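You operate a simulated robot arm through the tools that you are given. There is no shell and no other tool. Be economical: measure what you need, move in short steps, check, and stop when the job is done.

You are at the controls of a simulated robot arm. One attempt, no reset.

Task
Switch the rewinder on and wind everything from spool 1 to spool 3.
Fine: use one tab, and part the ends after.

The check looks at the end state, three seconds after you hand in, the way a careful person would. Anything else that was tipped, shoved, dropped, spilled or broken makes it a failure.

Robot
A 7-joint arm with a fingered hand, fixed in place. Base frame: the origin is at the foot of the arm, x ahead of it, y to its left, z up. Lengths are in mm, angles in degrees, forces in N, time in s.
With the tool pointing down near the work surface it reaches from about 360 to 840 mm from the base axis. Its first joint turns from -115.0 to 115.0 degrees. Payload 5 kg.
The tool frame sits at the grasp point between the pads (the TCP): z along the fingers, y along the line on which they close. The tips reach 32 mm beyond it. Largest opening 160 mm; the body of the gripper starts 89 mm behind the TCP. The gripper is a hand of 4 fingers: y runs from the thumb to the fingers, the wrist lies at [0, 0, -267] in the tool frame, and closing takes about 1.5 s.
Orientation is that of the tool frame in the base frame, as a unit quaternion [w, x, y, z]. With the fingers straight down and closing along the base's y, the tool's x points along the base's -x, its y along +y and its z along -z.

Tools
- The arm moves only by the tool servo_tool. Its arguments are lists of equal length, an entry for each row: "dp": the shift along the base's x, y, z in mm, a list of three; "rot": the turn, a rotation vector about the base's x, y, z in degrees, a list of three; "claw": the gripper command, from -1 (fully open) to 1 (shut), values between in proportion. In form: {"dp": [[tx, ty, tz], ...], "rot": [[rx, ry, rz], ...], "claw": [claw, ...]}. A call has 1 to 20 rows; each row shifts and turns the commanded pose from where the row before left it. Rows are played at 5 a second. More than 50 mm and 8.6 degrees between two rows, or a gripper value outside its range, and nothing of the call is played. A pose out of reach is approached as far as the arm can. The call stops where the force on the tool passes 40 N (or 10 N more than at its start, if that is more) or the arm is blocked; 0.2 s more then pass. Each finger travels about 108 mm/s and halts on what it meets, pressing with about 26 N; the grip force reading is that of the motor and also rises with nothing between the fingers. The clock runs only during rows and for 0.2 s after the last one: add rows that do not move to give the fingers time. It gives the time, the measured TCP pose, the force on the tool (base axes), the opening and the grip force at its end, in the units of the frame above (readings bear some noise), with the torque about the TCP (base axes, N m) and any sound that the robot's microphone picked up.
- Cameras (640 x 400 px; columns grow to the right, rows downward): "scene" is fixed at [47.6, -507.7, 1526]; the picture's right is [0.40, -0.92, 0.00], its down [-0.53, -0.23, -0.82] and it looks along [0.75, 0.33, -0.57] (base axes); focal length 270 px, centre (320, 200). "wrist" rides on the gripper at [80, -4, -114] in the tool frame; the picture's right is [0.05, 1.00, 0.00], its down [-0.82, 0.04, -0.58] and it looks along [-0.58, 0.03, 0.82] (tool axes); focal length 265 px, centre (320, 200). There is no depth. A picture from a camera that has moved, and an enlarged one, comes with that camera's place and axes in the base frame and with its lens. The place of the scene camera against the robot may be out by one fixed shift of up to 12 mm in any direction.
- capture(camera): a new picture of that camera. No time passes.
- lift_body(by): slides the trunk up (or, below 0, down) by that many mm; the arm rides with it, the base frame stays. It gives what a move gives, with no picture.
- preshape(shape): the hand has 4 fingers and takes this shape, open, in about a second: jaw (thumb against the fingers, like two jaws); tri (thumb and two fingers); tip (a fingertip pinch); poke (one finger out to press); point (the index stretched); flat (the hand flat); cup (the hand cupped); fist (a fist). The gripper value then closes the fingers along that shape, each until it touches; the sizes above hold for jaw. It gives what a move gives, with no picture.
- zoom(camera, box): a new picture of the part [left, top, right, bottom] of that camera's present view, enlarged. No time passes.
- job_done(): hands the job in; it is judged then, once.

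Go step by step. Nothing tells you positions but the pictures and the camera data: compare them with the known pose of the tool, close in by small moves and look again before you grip or let go. The budget is 120 turns and 84 pictures, counting those below and the enlarged ones. Unless the task says otherwise, let go and move clear before handing in, and close with one line.

The tools are called after "Emit:" as a command line: name --argument value ..., lists and objects as JSON in quotes. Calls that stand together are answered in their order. servo_tool: Moves the arm, as the interface text tells. Its arguments: {"type":"object","properties":{"dp":{"type":"array"},"rot":{"type":"array"},"claw":{"type":"array"}},"required":["dp","rot","claw"]} The other tools are called the same way: lift_body (by) slides the trunk up or down; preshape (shape) gives the hand a shape; capture (camera) takes a picture; zoom (camera, box) takes an enlarged picture of a part of a camera's view; job_done () hands the job in.

At the start:

```text
time_s: 0.0
tcp_pos: [528.2, -136.6, 1356.2]
ee_rot: [0.0, 0.0, 1.0, 0.001]
ft_force: [-1.0, 0.5, 0.1]
moment: [-0.03, -0.05, -0.01]
finger_gap: 159.7
finger_force: 0.2
shape: jaw
trunk travel left (down, up): [-875.0, 115.0]
```

scene: 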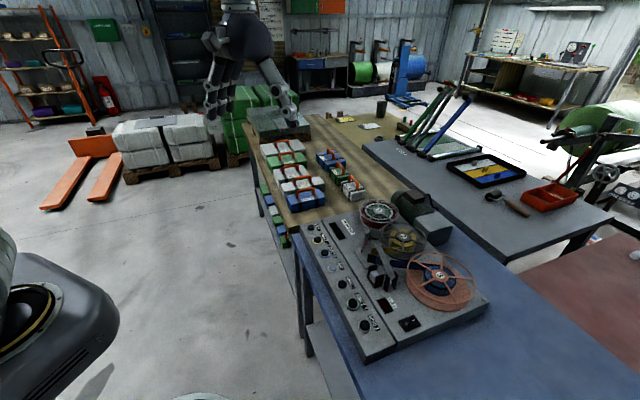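
wrist: 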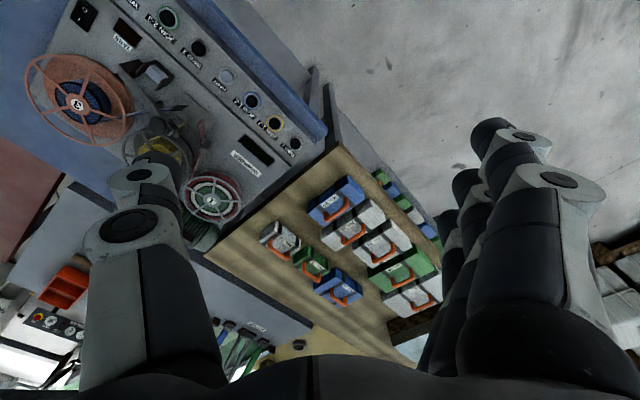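

I see a rewinder on the near blue table with three spools, a row of knobs or buttons and a rocker switch. I'll enlarge the views before moving.

Emit:
zoom --camera "scene" --box '[290, 190, 490, 365]'

Emit:
zoom --camera "wrist" --box '[20, 0, 320, 200]'

Emit:
zoom --camera "scene" --box '[240, 100, 400, 230]'

```text
2.29 times, centred on (390, 278) of scene
camera zoom: at [47.6, -507.7, 1526.0], right [0.4, -0.92, 0.0], down [-0.53, -0.23, -0.82], along [0.75, 0.33, -0.57], focal length 618 px, centre (160, 23)
```

zoom: 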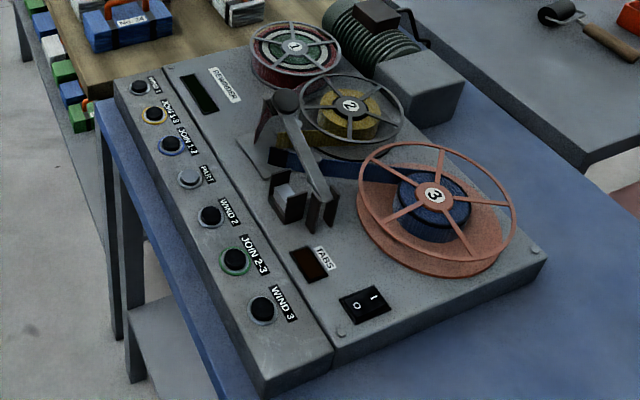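

```text
2.00 times, centred on (170, 100) of wrist
camera zoom: at [448.2, -141.6, 1469.9], right [-0.05, 1.0, 0.0], down [0.82, 0.04, 0.58], along [0.58, 0.03, -0.82], focal length 531 px, centre (620, 400)
```

zoom: 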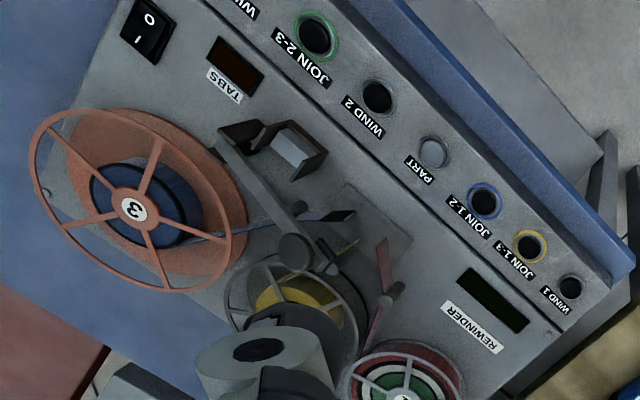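

```text
3.08 times, centred on (320, 165) of scene
camera zoom: at [47.6, -507.7, 1526.0], right [0.4, -0.92, 0.0], down [-0.53, -0.23, -0.82], along [0.75, 0.33, -0.57], focal length 832 px, centre (320, 308)
```

zoom: 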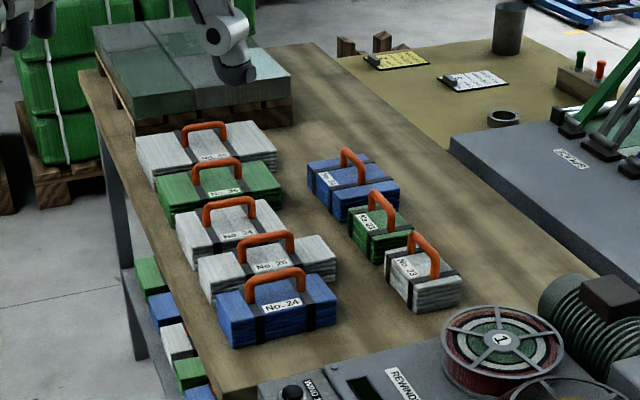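

The deck is at z≈893. Estimated positions: switch (473,-561), WIND 3 (428,-460), PART (562,-323), JOIN 1-3 (652,-231). I'll take the poke shape and see where the fingertip lies.

Emit:
preshape --shape "poke"

Emit:
capture --camera "wrist"

Emit:
zoom --camera "scene" --box '[180, 10, 340, 150]'

```text
time_s: 0.9
tcp_pos: [528.2, -136.9, 1355.5]
ee_rot: [0.0, 0.0, 1.0, -0.001]
ft_force: [0.2, -0.1, -0.3]
moment: [0.02, -0.03, 0.01]
finger_gap: 0.0
finger_force: 0.1
shape: poke
trunk travel left (down, up): [-875.0, 115.0]
```

```text
78 pictures are left
camera wrist: at [448.2, -141.6, 1469.9], right [-0.05, 1.0, 0.0], down [0.82, 0.04, 0.58], along [0.58, 0.03, -0.82], focal length 265 px, centre (320, 200)
```

wrist: 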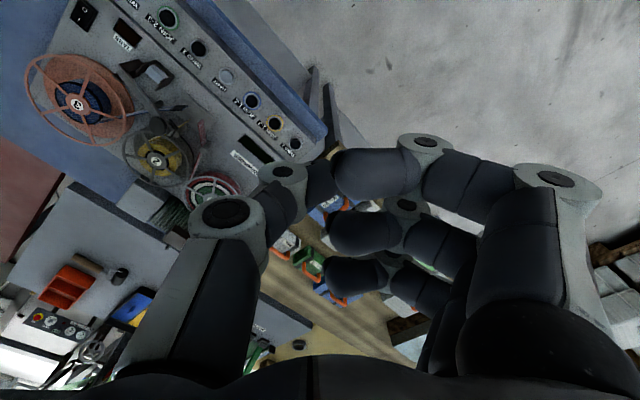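

```text
2.86 times, centred on (260, 80) of scene
camera zoom: at [47.6, -507.7, 1526.0], right [0.4, -0.92, 0.0], down [-0.53, -0.23, -0.82], along [0.75, 0.33, -0.57], focal length 773 px, centre (491, 543)
```

zoom: 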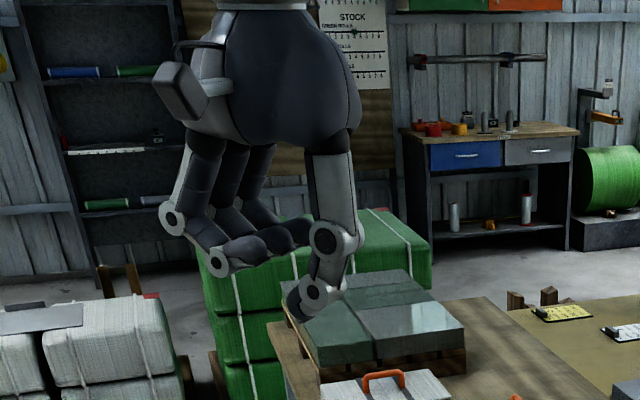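

In poke the thumb seems to be the one that is out, angled inward. I'll check the point shape too.

Emit:
preshape --shape "point"

Emit:
capture --camera "wrist"

Emit:
zoom --camera "scene" --box '[180, 10, 340, 150]'

```text
time_s: 1.8
tcp_pos: [527.9, -135.5, 1356.1]
ee_rot: [0.0, 0.0, 1.0, 0.0]
ft_force: [-0.1, 1.0, 0.5]
moment: [0.04, -0.01, 0.04]
finger_gap: 152.1
finger_force: 0.0
shape: point
trunk travel left (down, up): [-875.0, 115.0]
```

```text
76 pictures are left
camera wrist: at [448.2, -141.6, 1469.9], right [-0.05, 1.0, 0.0], down [0.82, 0.04, 0.58], along [0.58, 0.03, -0.82], focal length 265 px, centre (320, 200)
```

wrist: 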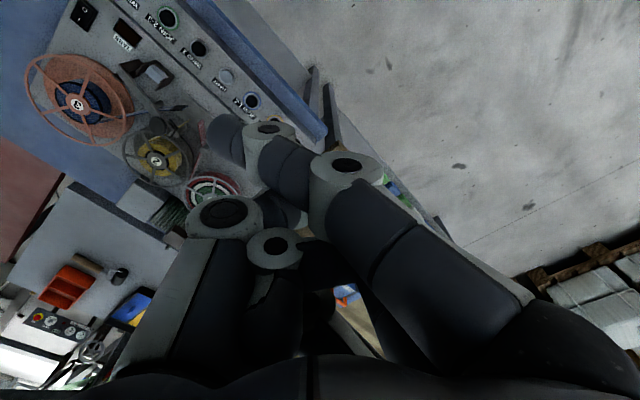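

```text
2.86 times, centred on (260, 80) of scene
camera zoom: at [47.6, -507.7, 1526.0], right [0.4, -0.92, 0.0], down [-0.53, -0.23, -0.82], along [0.75, 0.33, -0.57], focal length 773 px, centre (491, 543)
```

zoom: 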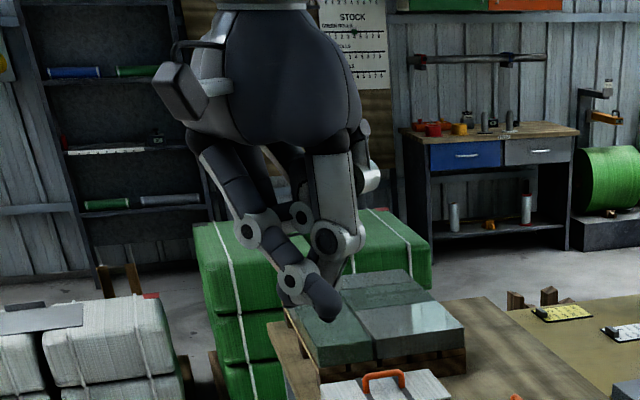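

The index tip in "point" sits off to the side, so poke looks better, with its tip close under the TCP. I'll go back to poke and see what closing does.

Emit:
preshape --shape "poke"

Emit:
servo_tool --dp '[[0, 0, 0], [0, 0, 0], [0, 0, 0], [0, 0, 0], [0, 0, 0], [0, 0, 0], [0, 0, 0]]' --rot '[[0, 0, 0], [0, 0, 0], [0, 0, 0], [0, 0, 0], [0, 0, 0], [0, 0, 0], [0, 0, 0]]' --claw '[1, 1, 1, 1, 1, 1, 1]'

Emit:
capture --camera "wrist"

Emit:
zoom --camera "scene" --box '[180, 10, 340, 150]'

```text
time_s: 2.7
tcp_pos: [527.0, -135.5, 1357.1]
ee_rot: [-0.001, 0.0, 1.0, -0.001]
ft_force: [0.0, -0.6, 0.3]
moment: [-0.02, 0.03, -0.01]
finger_gap: 0.1
finger_force: 0.1
shape: poke
trunk travel left (down, up): [-875.0, 115.0]
```

```text
time_s: 4.3
tcp_pos: [528.1, -136.5, 1356.3]
ee_rot: [-0.001, -0.001, 1.0, -0.001]
ft_force: [-0.6, -0.6, 0.0]
moment: [0.01, 0.02, 0.02]
finger_gap: 0.0
finger_force: 25.6
shape: jaw
trunk travel left (down, up): [-875.0, 115.0]
```

```text
74 pictures are left
camera wrist: at [448.2, -141.6, 1469.9], right [-0.05, 1.0, 0.0], down [0.82, 0.04, 0.58], along [0.58, 0.03, -0.82], focal length 265 px, centre (320, 200)
```

wrist: 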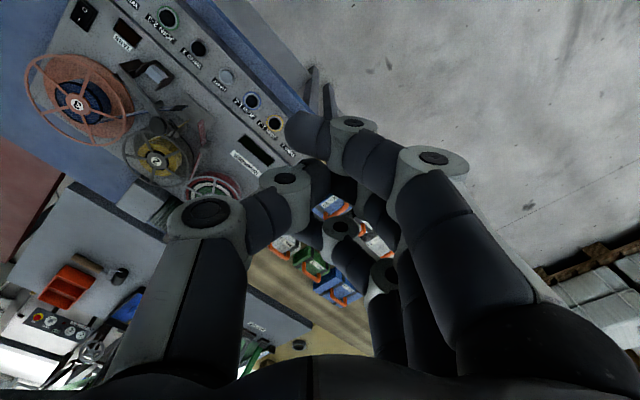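

```text
2.86 times, centred on (260, 80) of scene
camera zoom: at [47.6, -507.7, 1526.0], right [0.4, -0.92, 0.0], down [-0.53, -0.23, -0.82], along [0.75, 0.33, -0.57], focal length 773 px, centre (491, 543)
```

zoom: 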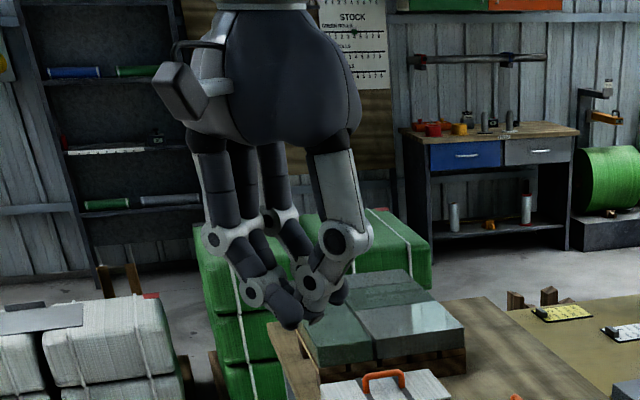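

Changing the claw value put the hand back in jaw. I'll check that poke holds with claw at -1.

Emit:
preshape --shape "poke"

Emit:
servo_tool --dp '[[0, -40, 0], [0, -40, 0], [0, -40, 0]]' --rot '[[0, 0, 0], [0, 0, 0], [0, 0, 0]]' --claw '[-1, -1, -1]'

Emit:
capture --camera "wrist"

Emit:
zoom --camera "scene" --box '[200, 10, 360, 150]'

```text
time_s: 5.2
tcp_pos: [528.2, -135.2, 1357.1]
ee_rot: [0.0, 0.0, 1.0, 0.0]
ft_force: [-0.5, 0.2, -0.2]
moment: [0.03, 0.02, 0.02]
finger_gap: 0.1
finger_force: 0.0
shape: poke
trunk travel left (down, up): [-875.0, 115.0]
```

```text
time_s: 6.0
tcp_pos: [527.4, -259.0, 1355.7]
ee_rot: [0.0, 0.0, 1.0, 0.0]
ft_force: [0.2, 0.7, -0.6]
moment: [0.05, 0.02, 0.03]
finger_gap: 0.0
finger_force: 0.0
shape: poke
trunk travel left (down, up): [-875.0, 115.0]
```

```text
72 pictures are left
camera wrist: at [448.0, -264.2, 1469.0], right [-0.05, 1.0, 0.0], down [0.82, 0.04, 0.58], along [0.58, 0.03, -0.82], focal length 265 px, centre (320, 200)
```

wrist: 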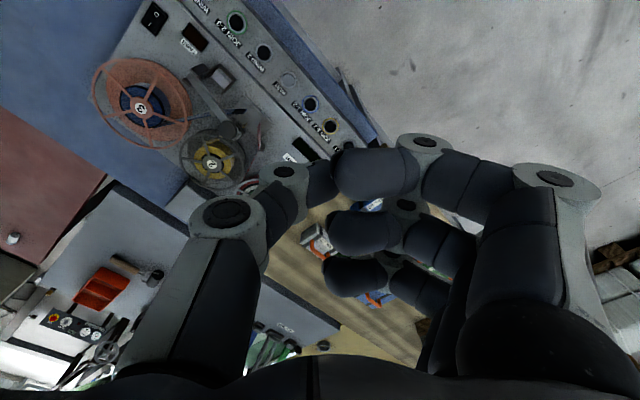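

```text
2.86 times, centred on (280, 80) of scene
camera zoom: at [47.6, -507.7, 1526.0], right [0.4, -0.92, 0.0], down [-0.53, -0.23, -0.82], along [0.75, 0.33, -0.57], focal length 773 px, centre (434, 543)
```

zoom: 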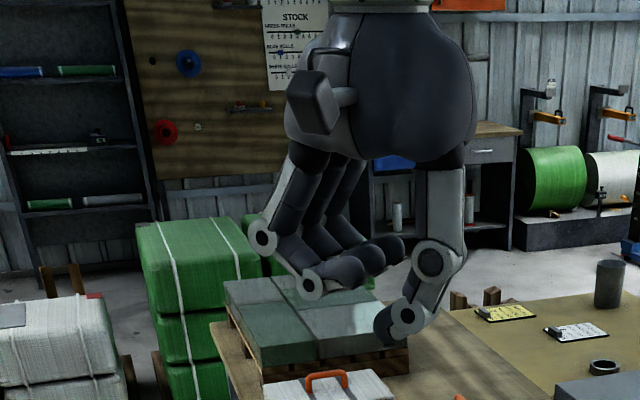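

Poke holds with claw at -1, and the thumb tip presses about 32 mm below the TCP. I'll turn the hand 45° so the folded fingers face the free front side, and shift toward the switch while high up.

Emit:
servo_tool --dp '[[-10, -48, 0], [-10, -48, 0], [-10, -48, 0], [-10, -48, 0], [0, -48, 0], [0, -45, 0]]' --rot '[[0, 0, 7.5], [0, 0, 7.5], [0, 0, 7.5], [0, 0, 7.5], [0, 0, 7.5], [0, 0, 7.5]]' --claw '[-1, -1, -1, -1, -1, -1]'

Emit:
lift_body --by -330

Emit:
capture --camera "wrist"

Emit:
capture --camera "scene"

```text
time_s: 7.4
tcp_pos: [494.8, -407.0, 1354.7]
ee_rot: [0.002, -0.193, 0.981, 0.001]
ft_force: [-1.0, -0.8, 0.1]
moment: [0.13, -0.09, 0.0]
finger_gap: 0.0
finger_force: 0.1
shape: poke
out of reach, approached as far as the arm can: row 4, 5, 6
trunk travel left (down, up): [-875.0, 115.0]
```

```text
time_s: 10.7
tcp_pos: [497.8, -403.2, 1025.2]
ee_rot: [0.001, -0.195, 0.981, 0.0]
ft_force: [-1.5, 0.3, 0.6]
moment: [0.02, 0.02, 0.01]
finger_gap: 0.0
finger_force: 0.1
shape: poke
trunk travel left (down, up): [-545.0, 445.0]
```

```text
70 pictures are left
camera wrist: at [426.1, -438.8, 1139.4], right [-0.43, 0.9, 0.0], down [0.74, 0.35, 0.58], along [0.52, 0.25, -0.82], focal length 265 px, centre (320, 200)
```

wrist: 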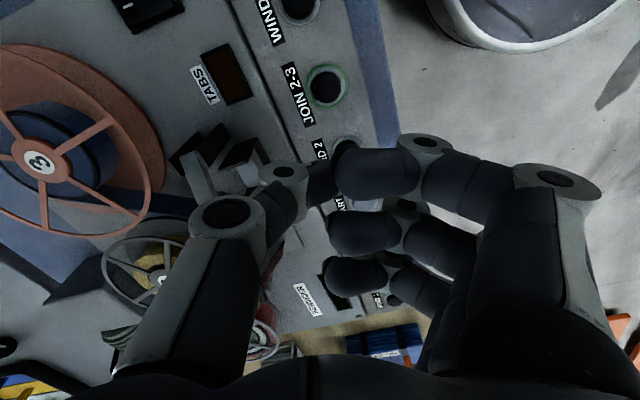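

```text
69 pictures are left
```

scene: 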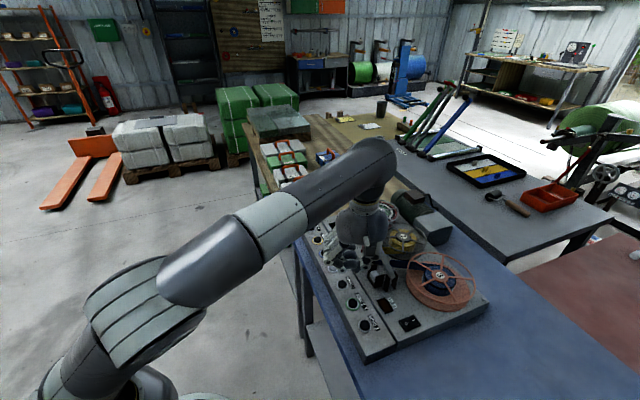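

The pose hit the reach limit because the arm was too high relative to the trunk. I'll raise the trunk and come down with the arm instead.

Emit:
lift_body --by 250

Emit:
servo_tool --dp '[[0, 0, -45], [0, 0, -45], [0, 0, -45], [0, 0, -45], [0, 0, -45], [0, 0, 0]]' --rot '[[0, 0, 0], [0, 0, 0], [0, 0, 0], [0, 0, 0], [0, 0, 0], [0, 0, 0]]' --claw '[-1, -1, -1, -1, -1, -1]'

```text
time_s: 13.2
tcp_pos: [497.6, -403.5, 1276.6]
ee_rot: [0.0, -0.195, 0.981, 0.0]
ft_force: [0.5, 0.4, 0.1]
moment: [0.01, 0.01, -0.02]
finger_gap: 0.1
finger_force: 0.0
shape: poke
trunk travel left (down, up): [-795.0, 195.0]
```

```text
time_s: 14.6
tcp_pos: [499.4, -403.0, 1049.6]
ee_rot: [0.001, -0.194, 0.981, -0.001]
ft_force: [-0.5, -0.3, -1.1]
moment: [-0.01, -0.01, 0.0]
finger_gap: 0.1
finger_force: 0.1
shape: poke
trunk travel left (down, up): [-795.0, 195.0]
```

That worked. Now I'll finish the rotation and go above the "I" side of the switch.

Emit:
servo_tool --dp '[[-5, -42, 0], [-5, -42, 0], [-4, -42, 0], [-3, -40, 0], [0, 0, 0]]' --rot '[[0, 0, 7.5], [0, 0, 7.5], [0, 0, 7.5], [0, 0, 0], [0, 0, 0]]' --claw '[-1, -1, -1, -1, -1]'

Emit:
capture --camera "wrist"

Emit:
zoom --camera "scene" --box '[300, 190, 500, 365]'

```text
time_s: 15.8
tcp_pos: [489.6, -481.2, 1050.3]
ee_rot: [0.0, -0.318, 0.948, -0.001]
ft_force: [-0.3, 0.7, 0.2]
moment: [-0.06, 0.01, -0.01]
finger_gap: 0.0
finger_force: 0.1
shape: poke
out of reach, approached as far as the arm can: row 2, 3, 4
trunk travel left (down, up): [-795.0, 195.0]
```

```text
68 pictures are left
camera wrist: at [429.0, -534.0, 1163.3], right [-0.64, 0.76, 0.0], down [0.62, 0.53, 0.58], along [0.44, 0.37, -0.82], focal length 265 px, centre (320, 200)
```

wrist: 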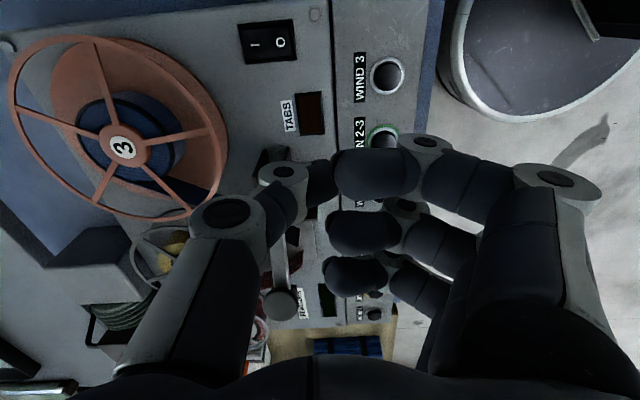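

```text
2.29 times, centred on (400, 278) of scene
camera zoom: at [47.6, -507.7, 1526.0], right [0.4, -0.92, 0.0], down [-0.53, -0.23, -0.82], along [0.75, 0.33, -0.57], focal length 618 px, centre (137, 23)
```

zoom: 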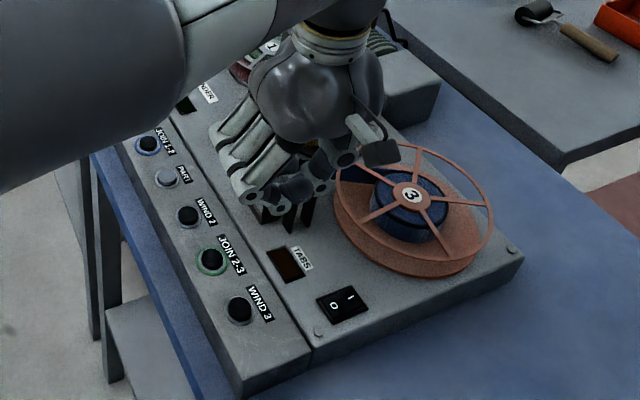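

Still short of reach. I'll raise the trunk nearly all the way and come down with the arm. Refined: switch "I" end (486,-567), WIND 3 (427,-458).

Emit:
lift_body --by 190

Emit:
servo_tool --dp '[[0, 0, -45], [0, 0, -45], [0, 0, -45], [0, 0, -45], [0, 0, -30], [0, 0, 0]]' --rot '[[0, 0, 0], [0, 0, 0], [0, 0, 0], [0, 0, 0], [0, 0, 0], [0, 0, 0]]' --claw '[-1, -1, -1, -1, -1, -1]'

Emit:
servo_tool --dp '[[-2, -40, 0], [-2, -40, 0], [0, 0, 0]]' --rot '[[0, 0, 0], [0, 0, 0], [0, 0, 0]]' --claw '[-1, -1, -1]'

```text
time_s: 17.9
tcp_pos: [488.9, -482.0, 1239.7]
ee_rot: [-0.001, -0.318, 0.948, 0.001]
ft_force: [-0.3, -0.4, 0.4]
moment: [0.01, 0.02, 0.0]
finger_gap: 0.0
finger_force: 0.1
shape: poke
trunk travel left (down, up): [-985.0, 5.0]
```

```text
time_s: 19.3
tcp_pos: [488.5, -482.6, 1029.2]
ee_rot: [-0.001, -0.319, 0.948, 0.0]
ft_force: [0.5, -0.2, 0.3]
moment: [-0.01, -0.01, 0.02]
finger_gap: 0.1
finger_force: 0.0
shape: poke
trunk travel left (down, up): [-985.0, 5.0]
```

```text
time_s: 20.1
tcp_pos: [486.5, -543.3, 1027.8]
ee_rot: [0.0, -0.317, 0.948, -0.001]
ft_force: [-0.2, 0.2, 0.5]
moment: [0.02, -0.03, -0.04]
finger_gap: 0.0
finger_force: 0.0
shape: poke
out of reach, approached as far as the arm can: row 2
trunk travel left (down, up): [-985.0, 5.0]
```

The folded hand would come close to spool 3 (centre about (604,-608), radius about 92, top about 957). For the switch I'll turn the hand back to about 8° and lean it 20° toward -x, away from the spool.

Emit:
servo_tool --dp '[[-4, 0, 0], [-4, 0, 0], [-4, 0, 0], [-3, 0, 0], [0, 0, 0], [0, 0, 0], [0, 0, 0], [0, 0, 0]]' --rot '[[0, 0, -7.25], [0, 0, -7.25], [0, 0, -7.25], [0, 0, -7.25], [0, -7, 0], [0, -7, 0], [0, -6, 0], [0, 0, 0]]' --claw '[-1, -1, -1, -1, -1, -1, -1, -1]'

Emit:
servo_tool --dp '[[0, -10, 0], [0, -10, 0], [0, 0, 0]]' --rot '[[0, 0, 0], [0, 0, 0], [0, 0, 0]]' --claw '[-1, -1, -1]'

Emit:
capture --camera "wrist"

Emit:
zoom --camera "scene" --box '[320, 190, 520, 365]'

```text
time_s: 21.9
tcp_pos: [471.8, -541.2, 1029.7]
ee_rot: [0.173, -0.071, 0.982, -0.013]
ft_force: [1.4, 0.7, -0.1]
moment: [-0.04, 0.0, -0.02]
finger_gap: 0.1
finger_force: 0.0
shape: poke
trunk travel left (down, up): [-985.0, 5.0]
```

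```text
time_s: 22.7
tcp_pos: [471.5, -562.0, 1029.5]
ee_rot: [0.172, -0.069, 0.983, -0.013]
ft_force: [-0.2, 0.1, 0.3]
moment: [-0.01, 0.04, -0.01]
finger_gap: 0.1
finger_force: 0.1
shape: poke
trunk travel left (down, up): [-985.0, 5.0]
```

```text
66 pictures are left
camera wrist: at [359.0, -579.3, 1109.2], right [-0.18, 0.98, -0.07], down [0.56, 0.16, 0.82], along [0.81, 0.11, -0.57], focal length 265 px, centre (320, 200)
```

wrist: 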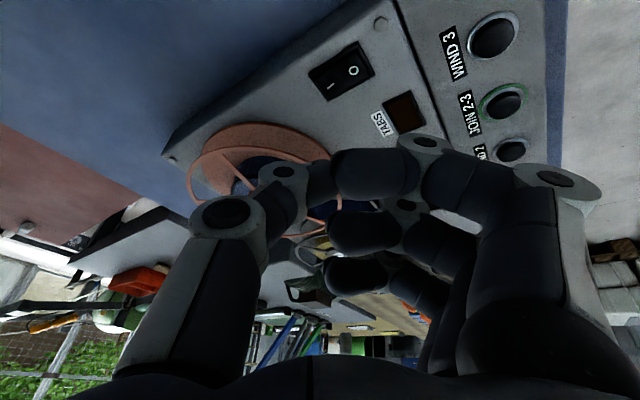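

```text
2.29 times, centred on (420, 278) of scene
camera zoom: at [47.6, -507.7, 1526.0], right [0.4, -0.92, 0.0], down [-0.53, -0.23, -0.82], along [0.75, 0.33, -0.57], focal length 618 px, centre (91, 23)
```

zoom: 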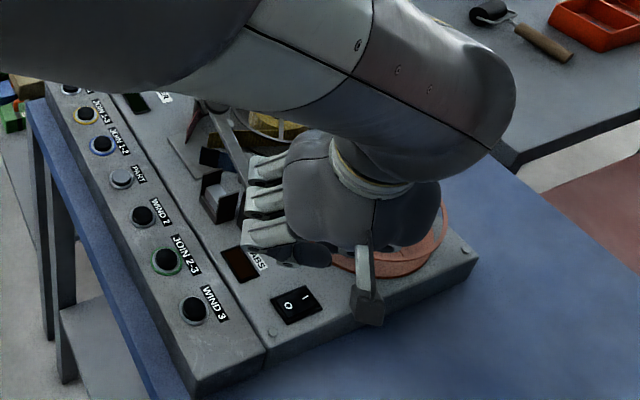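

"I" is now estimated at (486,-562). I'll descend until the tip is about 20 mm above it and look.

Emit:
servo_tool --dp '[[3, 0, -30], [0, 0, -30], [0, 0, -22], [0, 0, 0]]' --rot '[[0, 0, 0], [0, 0, 0], [0, 0, 0], [0, 0, 0]]' --claw '[-1, -1, -1, -1]'

Emit:
capture --camera "wrist"

Emit:
zoom --camera "scene" --box '[360, 240, 480, 345]'

```text
time_s: 23.7
tcp_pos: [473.9, -561.6, 944.8]
ee_rot: [0.172, -0.07, 0.983, -0.014]
ft_force: [-0.9, 0.2, -0.2]
moment: [-0.02, 0.0, 0.01]
finger_gap: 0.2
finger_force: 0.0
shape: poke
trunk travel left (down, up): [-985.0, 5.0]
```

```text
64 pictures are left
camera wrist: at [361.0, -579.0, 1025.9], right [-0.18, 0.98, -0.07], down [0.56, 0.16, 0.82], along [0.81, 0.11, -0.57], focal length 265 px, centre (320, 200)
```

wrist: 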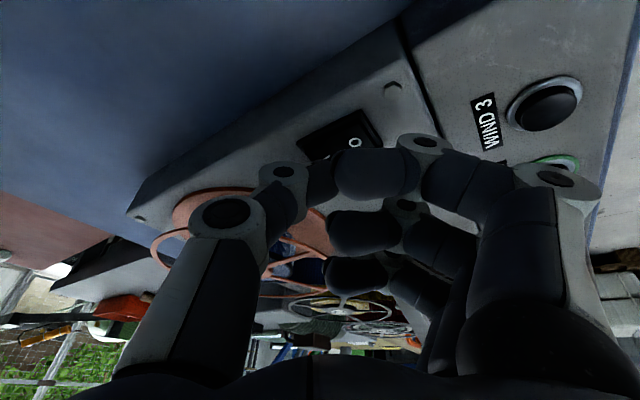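

```text
3.81 times, centred on (420, 292) of scene
camera zoom: at [47.6, -507.7, 1526.0], right [0.4, -0.92, 0.0], down [-0.53, -0.23, -0.82], along [0.75, 0.33, -0.57], focal length 1031 px, centre (-61, -152)
```

zoom: 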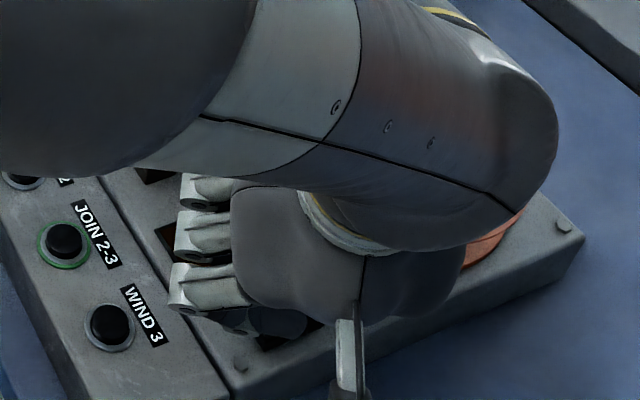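

The tip is hidden, but by geometry it lies over the I half. I'll descend in 3 mm steps and watch the force and sound.

Emit:
servo_tool --dp '[[0, 0, -3], [0, 0, -3], [0, 0, -3], [0, 0, -3], [0, 0, -3]]' --rot '[[0, 0, 0], [0, 0, 0], [0, 0, 0], [0, 0, 0], [0, 0, 0]]' --claw '[-1, -1, -1, -1, -1]'

Emit:
servo_tool --dp '[[0, 0, -2], [0, 0, -2], [0, 0, -2]]' --rot '[[0, 0, 0], [0, 0, 0], [0, 0, 0]]' --claw '[-1, -1, -1]'

Emit:
capture --camera "wrist"

```text
time_s: 24.9
tcp_pos: [476.2, -569.0, 939.2]
ee_rot: [0.177, -0.069, 0.982, -0.02]
ft_force: [-2.9, 0.8, 18.5]
moment: [0.16, 0.03, 0.01]
finger_gap: 0.0
finger_force: 0.1
shape: poke
trunk travel left (down, up): [-985.0, 5.0]
stopped in row 5: the force on the tool passed its limit at 42 N (the readings are from after the stop); the commanded pose is now the measured one
```

```text
time_s: 25.6
tcp_pos: [479.1, -572.1, 939.5]
ee_rot: [0.179, -0.069, 0.981, -0.024]
ft_force: [-2.4, 1.1, 18.1]
moment: [0.15, 0.04, 0.03]
finger_gap: 0.0
finger_force: 0.2
shape: poke
trunk travel left (down, up): [-985.0, 5.0]
stopped in row 3: the force on the tool passed its limit at 42 N (the readings are from after the stop); the commanded pose is now the measured one
```

```text
62 pictures are left
camera wrist: at [365.7, -586.7, 1017.6], right [-0.17, 0.98, -0.09], down [0.54, 0.17, 0.82], along [0.82, 0.09, -0.56], focal length 265 px, centre (320, 200)
```

wrist: 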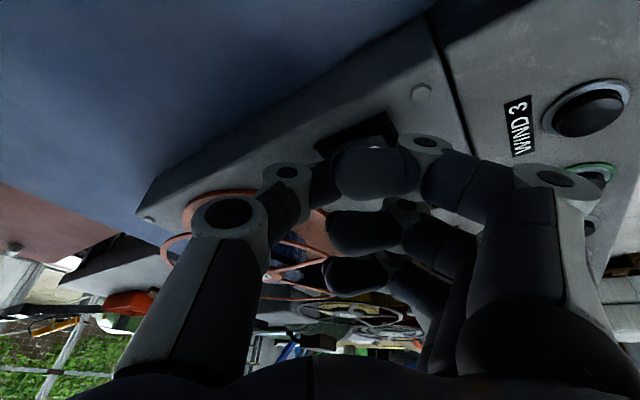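

I met about 42 N with no click, and the tip slid slightly toward -y. I'll lift off and check the switch state.

Emit:
servo_tool --dp '[[0, 0, 20], [-20, 0, 30], [-40, 20, 30], [-40, 40, 20], [-40, 40, 0], [0, 0, 0]]' --rot '[[0, 0, 0], [0, 0, 0], [0, 0, 0], [0, 0, 0], [0, 0, 0], [0, 0, 0]]' --claw '[-1, -1, -1, -1, -1, -1]'

Emit:
zoom --camera "scene" --box '[360, 240, 480, 345]'

Emit:
capture --camera "wrist"

```text
refused: row 3 steps farther than a row can; nothing moved
```

```text
3.81 times, centred on (420, 292) of scene
camera zoom: at [47.6, -507.7, 1526.0], right [0.4, -0.92, 0.0], down [-0.53, -0.23, -0.82], along [0.75, 0.33, -0.57], focal length 1031 px, centre (-61, -152)
```

zoom: 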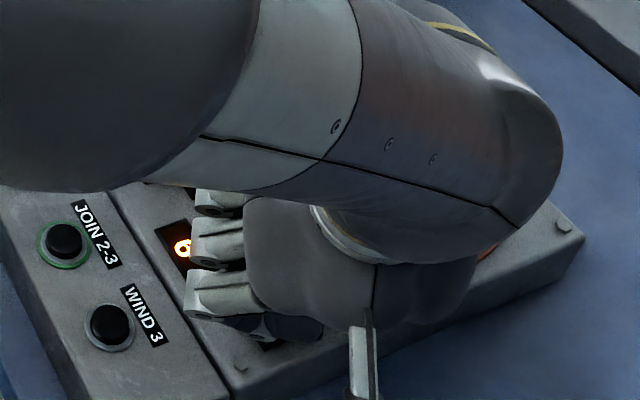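

```text
60 pictures are left
camera wrist: at [365.7, -586.7, 1017.6], right [-0.17, 0.98, -0.09], down [0.54, 0.17, 0.82], along [0.82, 0.09, -0.56], focal length 265 px, centre (320, 200)
```

wrist: 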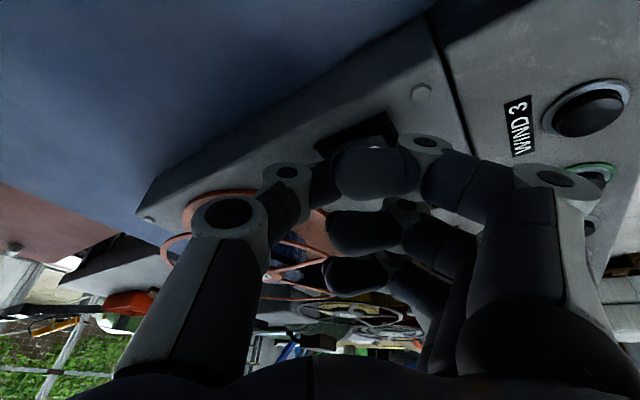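

The TABS display is lit and shows 6, so the machine is on. I'll lift straight off and move aside to read everything.

Emit:
servo_tool --dp '[[0, 0, 25], [0, 0, 35], [-20, 20, 30], [-30, 35, 0], [-25, 35, 0], [0, 0, 0]]' --rot '[[0, 0, 0], [0, 0, 0], [0, 0, 0], [0, 0, 0], [0, 0, 0], [0, 0, 0]]' --claw '[-1, -1, -1, -1, -1, -1]'

Emit:
zoom --camera "scene" --box '[320, 190, 520, 365]'

Emit:
capture --camera "wrist"

```text
time_s: 27.0
tcp_pos: [402.9, -481.8, 1025.4]
ee_rot: [0.178, -0.069, 0.981, -0.023]
ft_force: [-0.2, -0.2, -0.7]
moment: [0.02, -0.01, 0.0]
finger_gap: 0.1
finger_force: 0.0
shape: poke
trunk travel left (down, up): [-985.0, 5.0]
```

```text
2.29 times, centred on (420, 278) of scene
camera zoom: at [47.6, -507.7, 1526.0], right [0.4, -0.92, 0.0], down [-0.53, -0.23, -0.82], along [0.75, 0.33, -0.57], focal length 618 px, centre (91, 23)
```

zoom: 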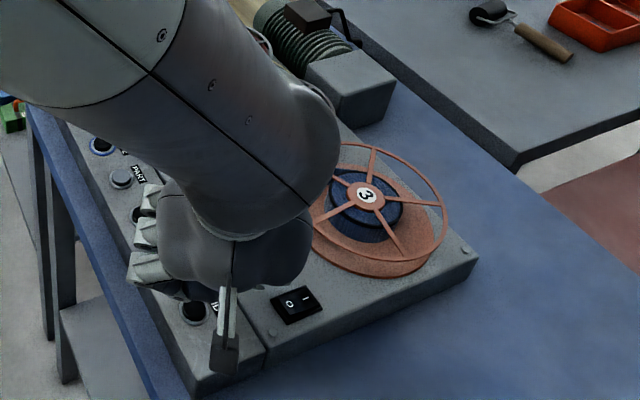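

```text
58 pictures are left
camera wrist: at [290.1, -496.8, 1104.6], right [-0.18, 0.98, -0.09], down [0.55, 0.17, 0.82], along [0.82, 0.1, -0.57], focal length 265 px, centre (320, 200)
```

wrist: 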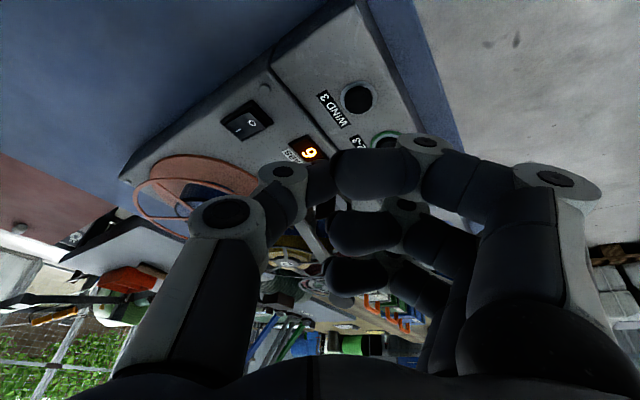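

The switch is at I and TABS shows 6. Next I'll straighten the hand and move above JOIN 1-3, about (652,-231).

Emit:
servo_tool --dp '[[25, 25, 0], [25, 25, 0], [25, 25, 0], [25, 25, 0], [25, 25, 0], [25, 25, 0], [25, 25, 0], [25, 25, 0], [25, 25, -12], [24, 26, -13], [0, 0, 0]]' --rot '[[1.2, 0, 0], [0, 7, 0], [0, 7, 0], [0, 6.6, 0], [0, 0, 6], [0, 0, 6], [0, 0, 6], [0, 0, 6], [0, 0, 6], [0, 0, 0], [0, 0, 0]]' --claw '[-1, -1, -1, -1, -1, -1, -1, -1, -1, -1, -1]'

Emit:
capture --camera "wrist"

Emit:
zoom --camera "scene" --box '[280, 170, 480, 345]'

```text
time_s: 29.4
tcp_pos: [654.5, -230.3, 1001.7]
ee_rot: [0.001, -0.324, 0.946, 0.0]
ft_force: [-0.3, -0.4, 1.2]
moment: [0.02, -0.05, -0.02]
finger_gap: 0.0
finger_force: 0.1
shape: poke
trunk travel left (down, up): [-985.0, 5.0]
```

```text
57 pictures are left
camera wrist: at [592.8, -283.8, 1116.3], right [-0.65, 0.76, 0.0], down [0.62, 0.53, 0.58], along [0.44, 0.38, -0.82], focal length 265 px, centre (320, 200)
```

wrist: 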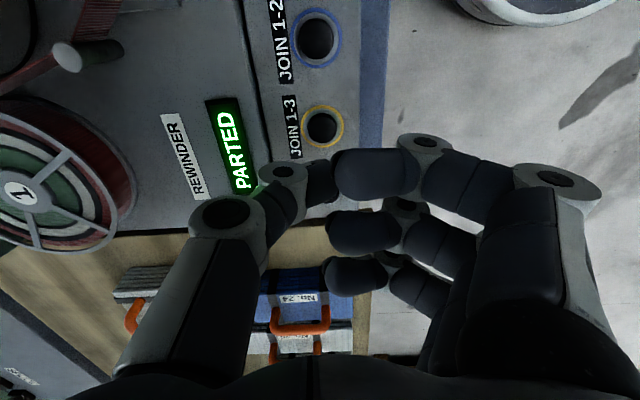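

```text
2.29 times, centred on (380, 258) of scene
camera zoom: at [47.6, -507.7, 1526.0], right [0.4, -0.92, 0.0], down [-0.53, -0.23, -0.82], along [0.75, 0.33, -0.57], focal length 618 px, centre (183, 69)
```

zoom: 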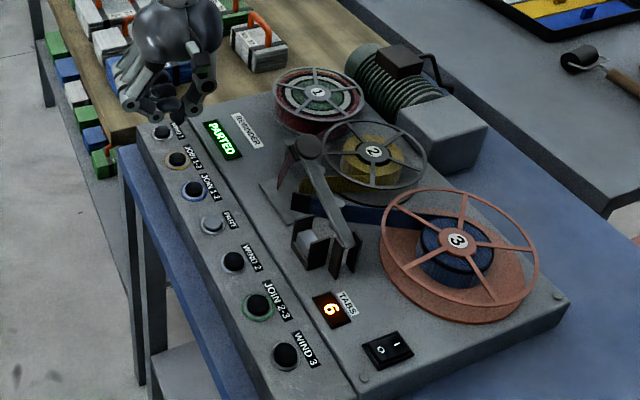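

The display reads PARTED and TABS reads 6. JOIN 1-3 is at (653,-230), right under the tip, so I'll descend and take a close look.

Emit:
servo_tool --dp '[[0, 0, -25], [0, 0, -20], [0, 0, 0]]' --rot '[[0, 0, 0], [0, 0, 0], [0, 0, 0]]' --claw '[-1, -1, -1]'

Emit:
zoom --camera "scene" --box '[300, 190, 400, 270]'

Emit:
capture --camera "wrist"

```text
time_s: 30.2
tcp_pos: [653.7, -230.2, 955.8]
ee_rot: [0.001, -0.324, 0.946, 0.0]
ft_force: [-0.3, 0.8, 0.4]
moment: [-0.02, 0.03, 0.01]
finger_gap: 0.1
finger_force: 0.1
shape: poke
trunk travel left (down, up): [-985.0, 5.0]
```

```text
5.00 times, centred on (350, 230) of scene
camera zoom: at [47.6, -507.7, 1526.0], right [0.4, -0.92, 0.0], down [-0.53, -0.23, -0.82], along [0.75, 0.33, -0.57], focal length 1353 px, centre (170, 50)
```

zoom: 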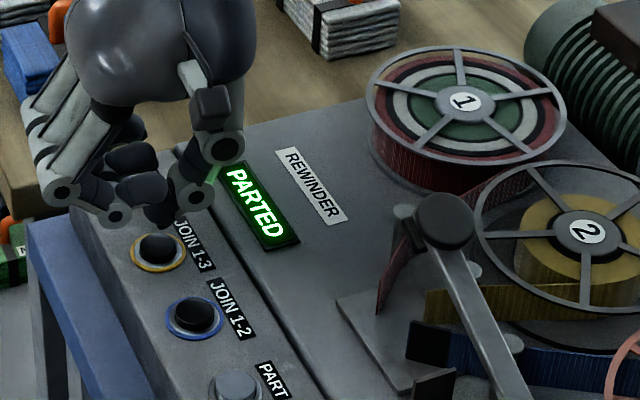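

```text
54 pictures are left
camera wrist: at [593.1, -285.0, 1070.0], right [-0.65, 0.76, 0.0], down [0.62, 0.53, 0.58], along [0.44, 0.38, -0.82], focal length 265 px, centre (320, 200)
```

wrist: 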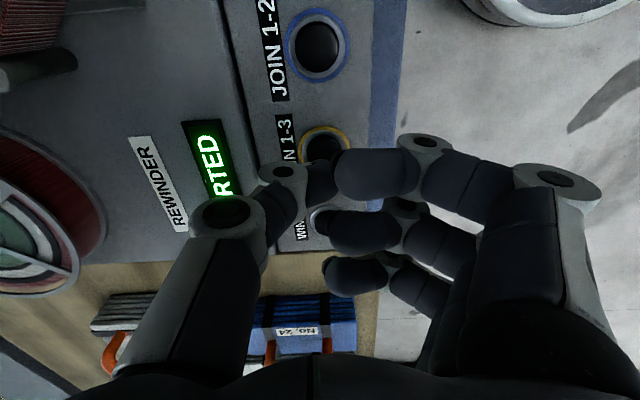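

The tip is about 10 mm above the JOIN 1-3 button and lined up with it. I'll press with small steps.

Emit:
servo_tool --dp '[[0, 0, -3], [0, 0, -3], [0, 0, -2], [0, 0, -2], [0, 0, -2]]' --rot '[[0, 0, 0], [0, 0, 0], [0, 0, 0], [0, 0, 0], [0, 0, 0]]' --claw '[-1, -1, -1, -1, -1]'

Emit:
zoom --camera "scene" --box '[300, 190, 400, 270]'

```text
time_s: 31.4
tcp_pos: [653.0, -229.4, 944.0]
ee_rot: [0.001, -0.324, 0.946, 0.001]
ft_force: [0.7, -0.7, 0.6]
moment: [-0.01, -0.02, 0.0]
finger_gap: 0.3
finger_force: 0.0
shape: poke
trunk travel left (down, up): [-985.0, 5.0]
```

```text
5.00 times, centred on (350, 230) of scene
camera zoom: at [47.6, -507.7, 1526.0], right [0.4, -0.92, 0.0], down [-0.53, -0.23, -0.82], along [0.75, 0.33, -0.57], focal length 1353 px, centre (170, 50)
```

zoom: 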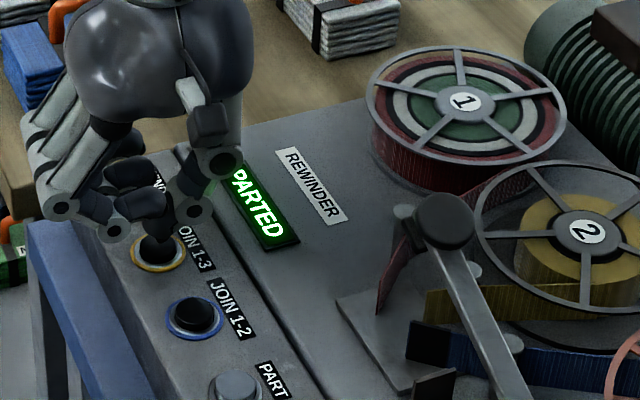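

Almost touching. I'll continue down gently.

Emit:
servo_tool --dp '[[0, 0, -2], [0, 0, -2], [0, 0, -2], [0, 0, -2]]' --rot '[[0, 0, 0], [0, 0, 0], [0, 0, 0], [0, 0, 0]]' --claw '[-1, -1, -1, -1]'

Emit:
zoom --camera "scene" --box '[300, 190, 460, 330]'

```text
time_s: 32.4
tcp_pos: [652.4, -231.0, 936.7]
ee_rot: [0.001, -0.324, 0.946, 0.0]
ft_force: [-1.4, -0.1, 1.0]
moment: [-0.04, 0.02, -0.02]
finger_gap: 0.0
finger_force: 0.1
shape: poke
trunk travel left (down, up): [-985.0, 5.0]
```

```text
2.86 times, centred on (380, 260) of scene
camera zoom: at [47.6, -507.7, 1526.0], right [0.4, -0.92, 0.0], down [-0.53, -0.23, -0.82], along [0.75, 0.33, -0.57], focal length 773 px, centre (149, 29)
```

zoom: 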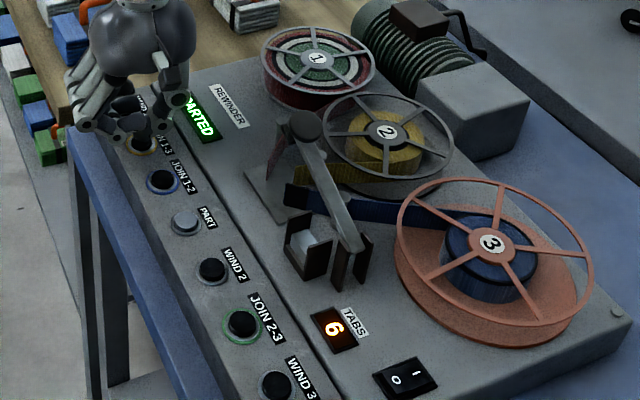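

Still no contact force and the display still reads PARTED, so I'll go on.

Emit:
servo_tool --dp '[[0, 0, -2], [0, 0, -2], [0, 0, -2], [0, 0, -1]]' --rot '[[0, 0, 0], [0, 0, 0], [0, 0, 0], [0, 0, 0]]' --claw '[-1, -1, -1, -1]'

Emit:
zoom --camera "scene" --box '[300, 190, 460, 330]'

```text
time_s: 33.4
tcp_pos: [651.5, -231.2, 931.0]
ee_rot: [0.001, -0.324, 0.946, -0.001]
ft_force: [2.6, -2.1, 13.6]
moment: [-0.02, -0.05, -0.01]
finger_gap: 0.0
finger_force: 0.0
shape: poke
trunk travel left (down, up): [-985.0, 5.0]
heard: click
```

```text
2.86 times, centred on (380, 260) of scene
camera zoom: at [47.6, -507.7, 1526.0], right [0.4, -0.92, 0.0], down [-0.53, -0.23, -0.82], along [0.75, 0.33, -0.57], focal length 773 px, centre (149, 29)
```

zoom: 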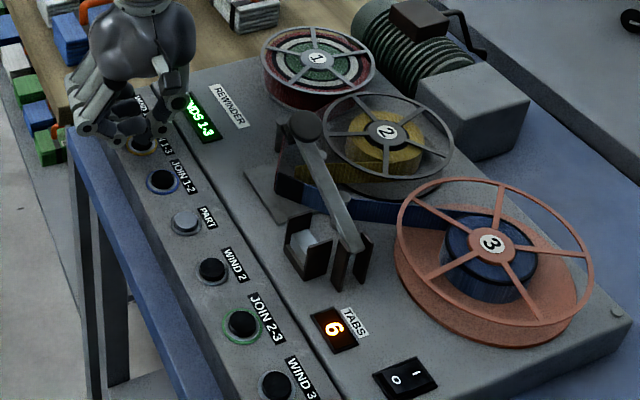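

It clicked and the display reads "...NDS 1-3". I'll lift straight off and read the display and tab count.

Emit:
servo_tool --dp '[[0, 0, 15], [0, 0, 30], [0, 0, 25], [-20, -20, 0], [-30, -30, 0], [0, 0, 0], [0, 0, 0], [0, 0, 0], [0, 0, 0], [0, 0, 0], [0, 0, 0]]' --rot '[[0, 0, 0], [0, 0, 0], [0, 0, 0], [0, 0, 0], [0, 0, 0], [0, 0, 0], [0, 0, 0], [0, 0, 0], [0, 0, 0], [0, 0, 0], [0, 0, 0]]' --claw '[-1, -1, -1, -1, -1, -1, -1, -1, -1, -1, -1]'

Emit:
zoom --camera "scene" --box '[300, 190, 460, 330]'

Emit:
capture --camera "wrist"

```text
time_s: 35.8
tcp_pos: [602.6, -278.3, 999.6]
ee_rot: [0.001, -0.324, 0.946, 0.001]
ft_force: [0.0, -0.3, -0.4]
moment: [0.03, -0.05, 0.0]
finger_gap: 0.0
finger_force: 0.0
shape: poke
trunk travel left (down, up): [-985.0, 5.0]
```

```text
2.86 times, centred on (380, 260) of scene
camera zoom: at [47.6, -507.7, 1526.0], right [0.4, -0.92, 0.0], down [-0.53, -0.23, -0.82], along [0.75, 0.33, -0.57], focal length 773 px, centre (149, 29)
```

zoom: 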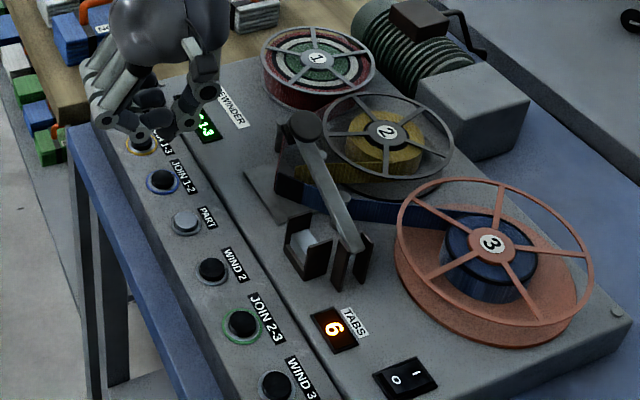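

```text
49 pictures are left
camera wrist: at [543.5, -333.7, 1113.6], right [-0.65, 0.76, 0.0], down [0.62, 0.53, 0.58], along [0.44, 0.38, -0.82], focal length 265 px, centre (320, 200)
```

wrist: 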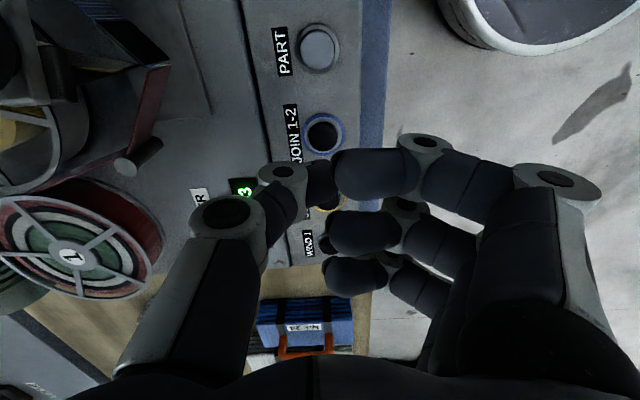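

The tab count is still 6 with "ENDS 1-3" shown. The ends may only be laid in the splicer, with the press arm still to be worked, so I'll look at the splice area closely.

Emit:
servo_tool --dp '[[-30, -30, 10], [-30, -30, 10], [-30, -30, 10], [-30, 0, 10], [0, 0, 0]]' --rot '[[0, 0, 0], [0, 0, 0], [0, 0, 0], [0, 0, 0], [0, 0, 0]]' --claw '[-1, -1, -1, -1, -1]'

Emit:
zoom --camera "scene" --box '[340, 210, 420, 290]'

Emit:
capture --camera "wrist"

```text
time_s: 37.0
tcp_pos: [484.8, -370.4, 1037.8]
ee_rot: [0.0, -0.325, 0.946, 0.0]
ft_force: [-0.5, -0.4, -0.3]
moment: [0.0, 0.03, -0.01]
finger_gap: 0.0
finger_force: 0.0
shape: poke
trunk travel left (down, up): [-985.0, 5.0]
```

```text
5.00 times, centred on (380, 250) of scene
camera zoom: at [47.6, -507.7, 1526.0], right [0.4, -0.92, 0.0], down [-0.53, -0.23, -0.82], along [0.75, 0.33, -0.57], focal length 1353 px, centre (20, -50)
```

zoom: 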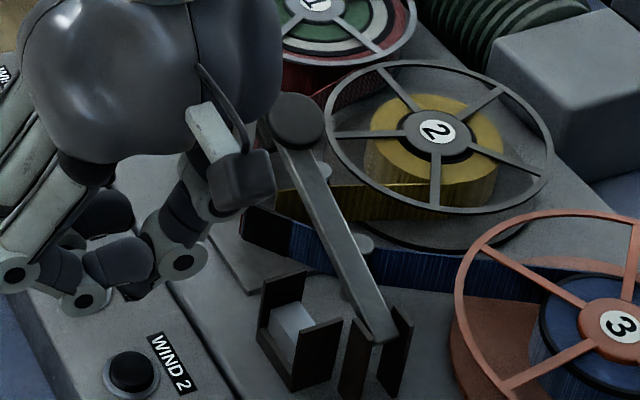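

```text
47 pictures are left
camera wrist: at [424.3, -425.6, 1151.3], right [-0.65, 0.76, 0.0], down [0.62, 0.53, 0.58], along [0.44, 0.38, -0.82], focal length 265 px, centre (320, 200)
```

wrist: 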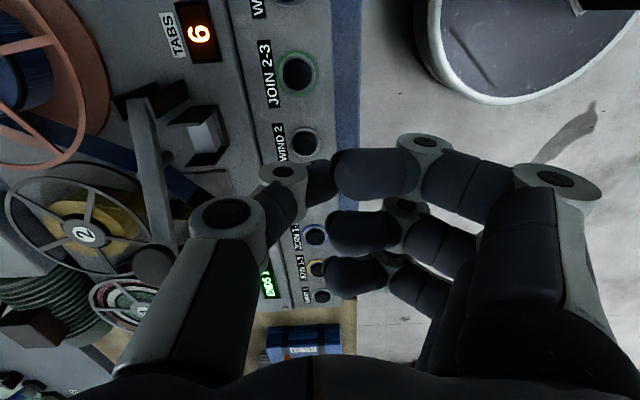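

There's a swinging splice arm with a fork at its end, a tab holder with a white tab beside it, and a small plate where the ends meet. I'll clear the hand for an unobstructed view.

Emit:
servo_tool --dp '[[-20, 40, 10], [-20, 40, 0], [-20, 40, 0], [0, 40, 0], [0, 0, 0]]' --rot '[[0, 0, 0], [0, 0, 0], [0, 0, 0], [0, 0, 0], [0, 0, 0]]' --claw '[-1, -1, -1, -1, -1]'

Emit:
zoom --camera "scene" --box '[325, 190, 425, 290]'

```text
time_s: 38.2
tcp_pos: [422.8, -209.1, 1051.0]
ee_rot: [0.0, -0.324, 0.946, 0.0]
ft_force: [0.5, 0.5, 0.8]
moment: [0.02, -0.02, 0.01]
finger_gap: 0.0
finger_force: 0.0
shape: poke
trunk travel left (down, up): [-985.0, 5.0]
```

```text
4.00 times, centred on (375, 240) of scene
camera zoom: at [47.6, -507.7, 1526.0], right [0.4, -0.92, 0.0], down [-0.53, -0.23, -0.82], along [0.75, 0.33, -0.57], focal length 1082 px, centre (100, 40)
```

zoom: 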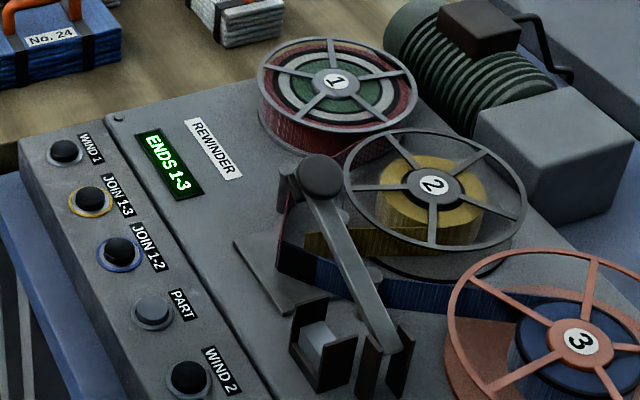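

The ends of 1 and 3 meet at the post below the arm's knob. I'll bring the wrist camera to a vantage point on this area.

Emit:
servo_tool --dp '[[30, -27, 0], [30, -27, 0], [30, -27, 0], [31, -27, 0], [0, 0, 0]]' --rot '[[0, 0, 0], [0, 0, 0], [0, 0, 0], [0, 0, 0], [0, 0, 0]]' --claw '[-1, -1, -1, -1, -1]'

Emit:
zoom --camera "wrist" --box '[0, 0, 320, 200]'

```text
time_s: 39.4
tcp_pos: [542.8, -318.7, 1050.3]
ee_rot: [0.001, -0.324, 0.946, 0.001]
ft_force: [0.7, -0.3, 0.0]
moment: [-0.02, -0.06, 0.0]
finger_gap: 0.3
finger_force: 0.1
shape: poke
trunk travel left (down, up): [-985.0, 5.0]
```

```text
2.00 times, centred on (160, 100) of wrist
camera zoom: at [482.9, -373.3, 1163.7], right [-0.65, 0.76, 0.0], down [0.62, 0.53, 0.58], along [0.44, 0.38, -0.82], focal length 531 px, centre (640, 400)
```

zoom: 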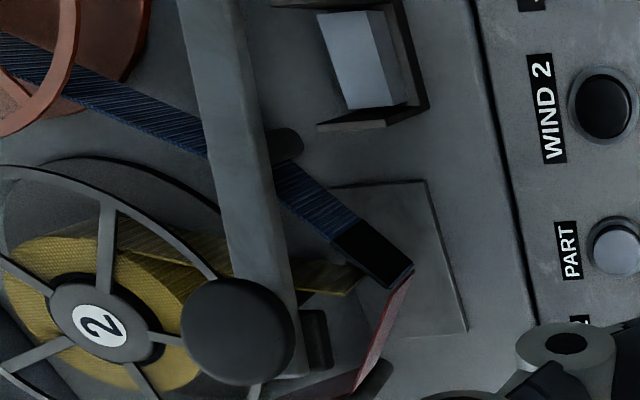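

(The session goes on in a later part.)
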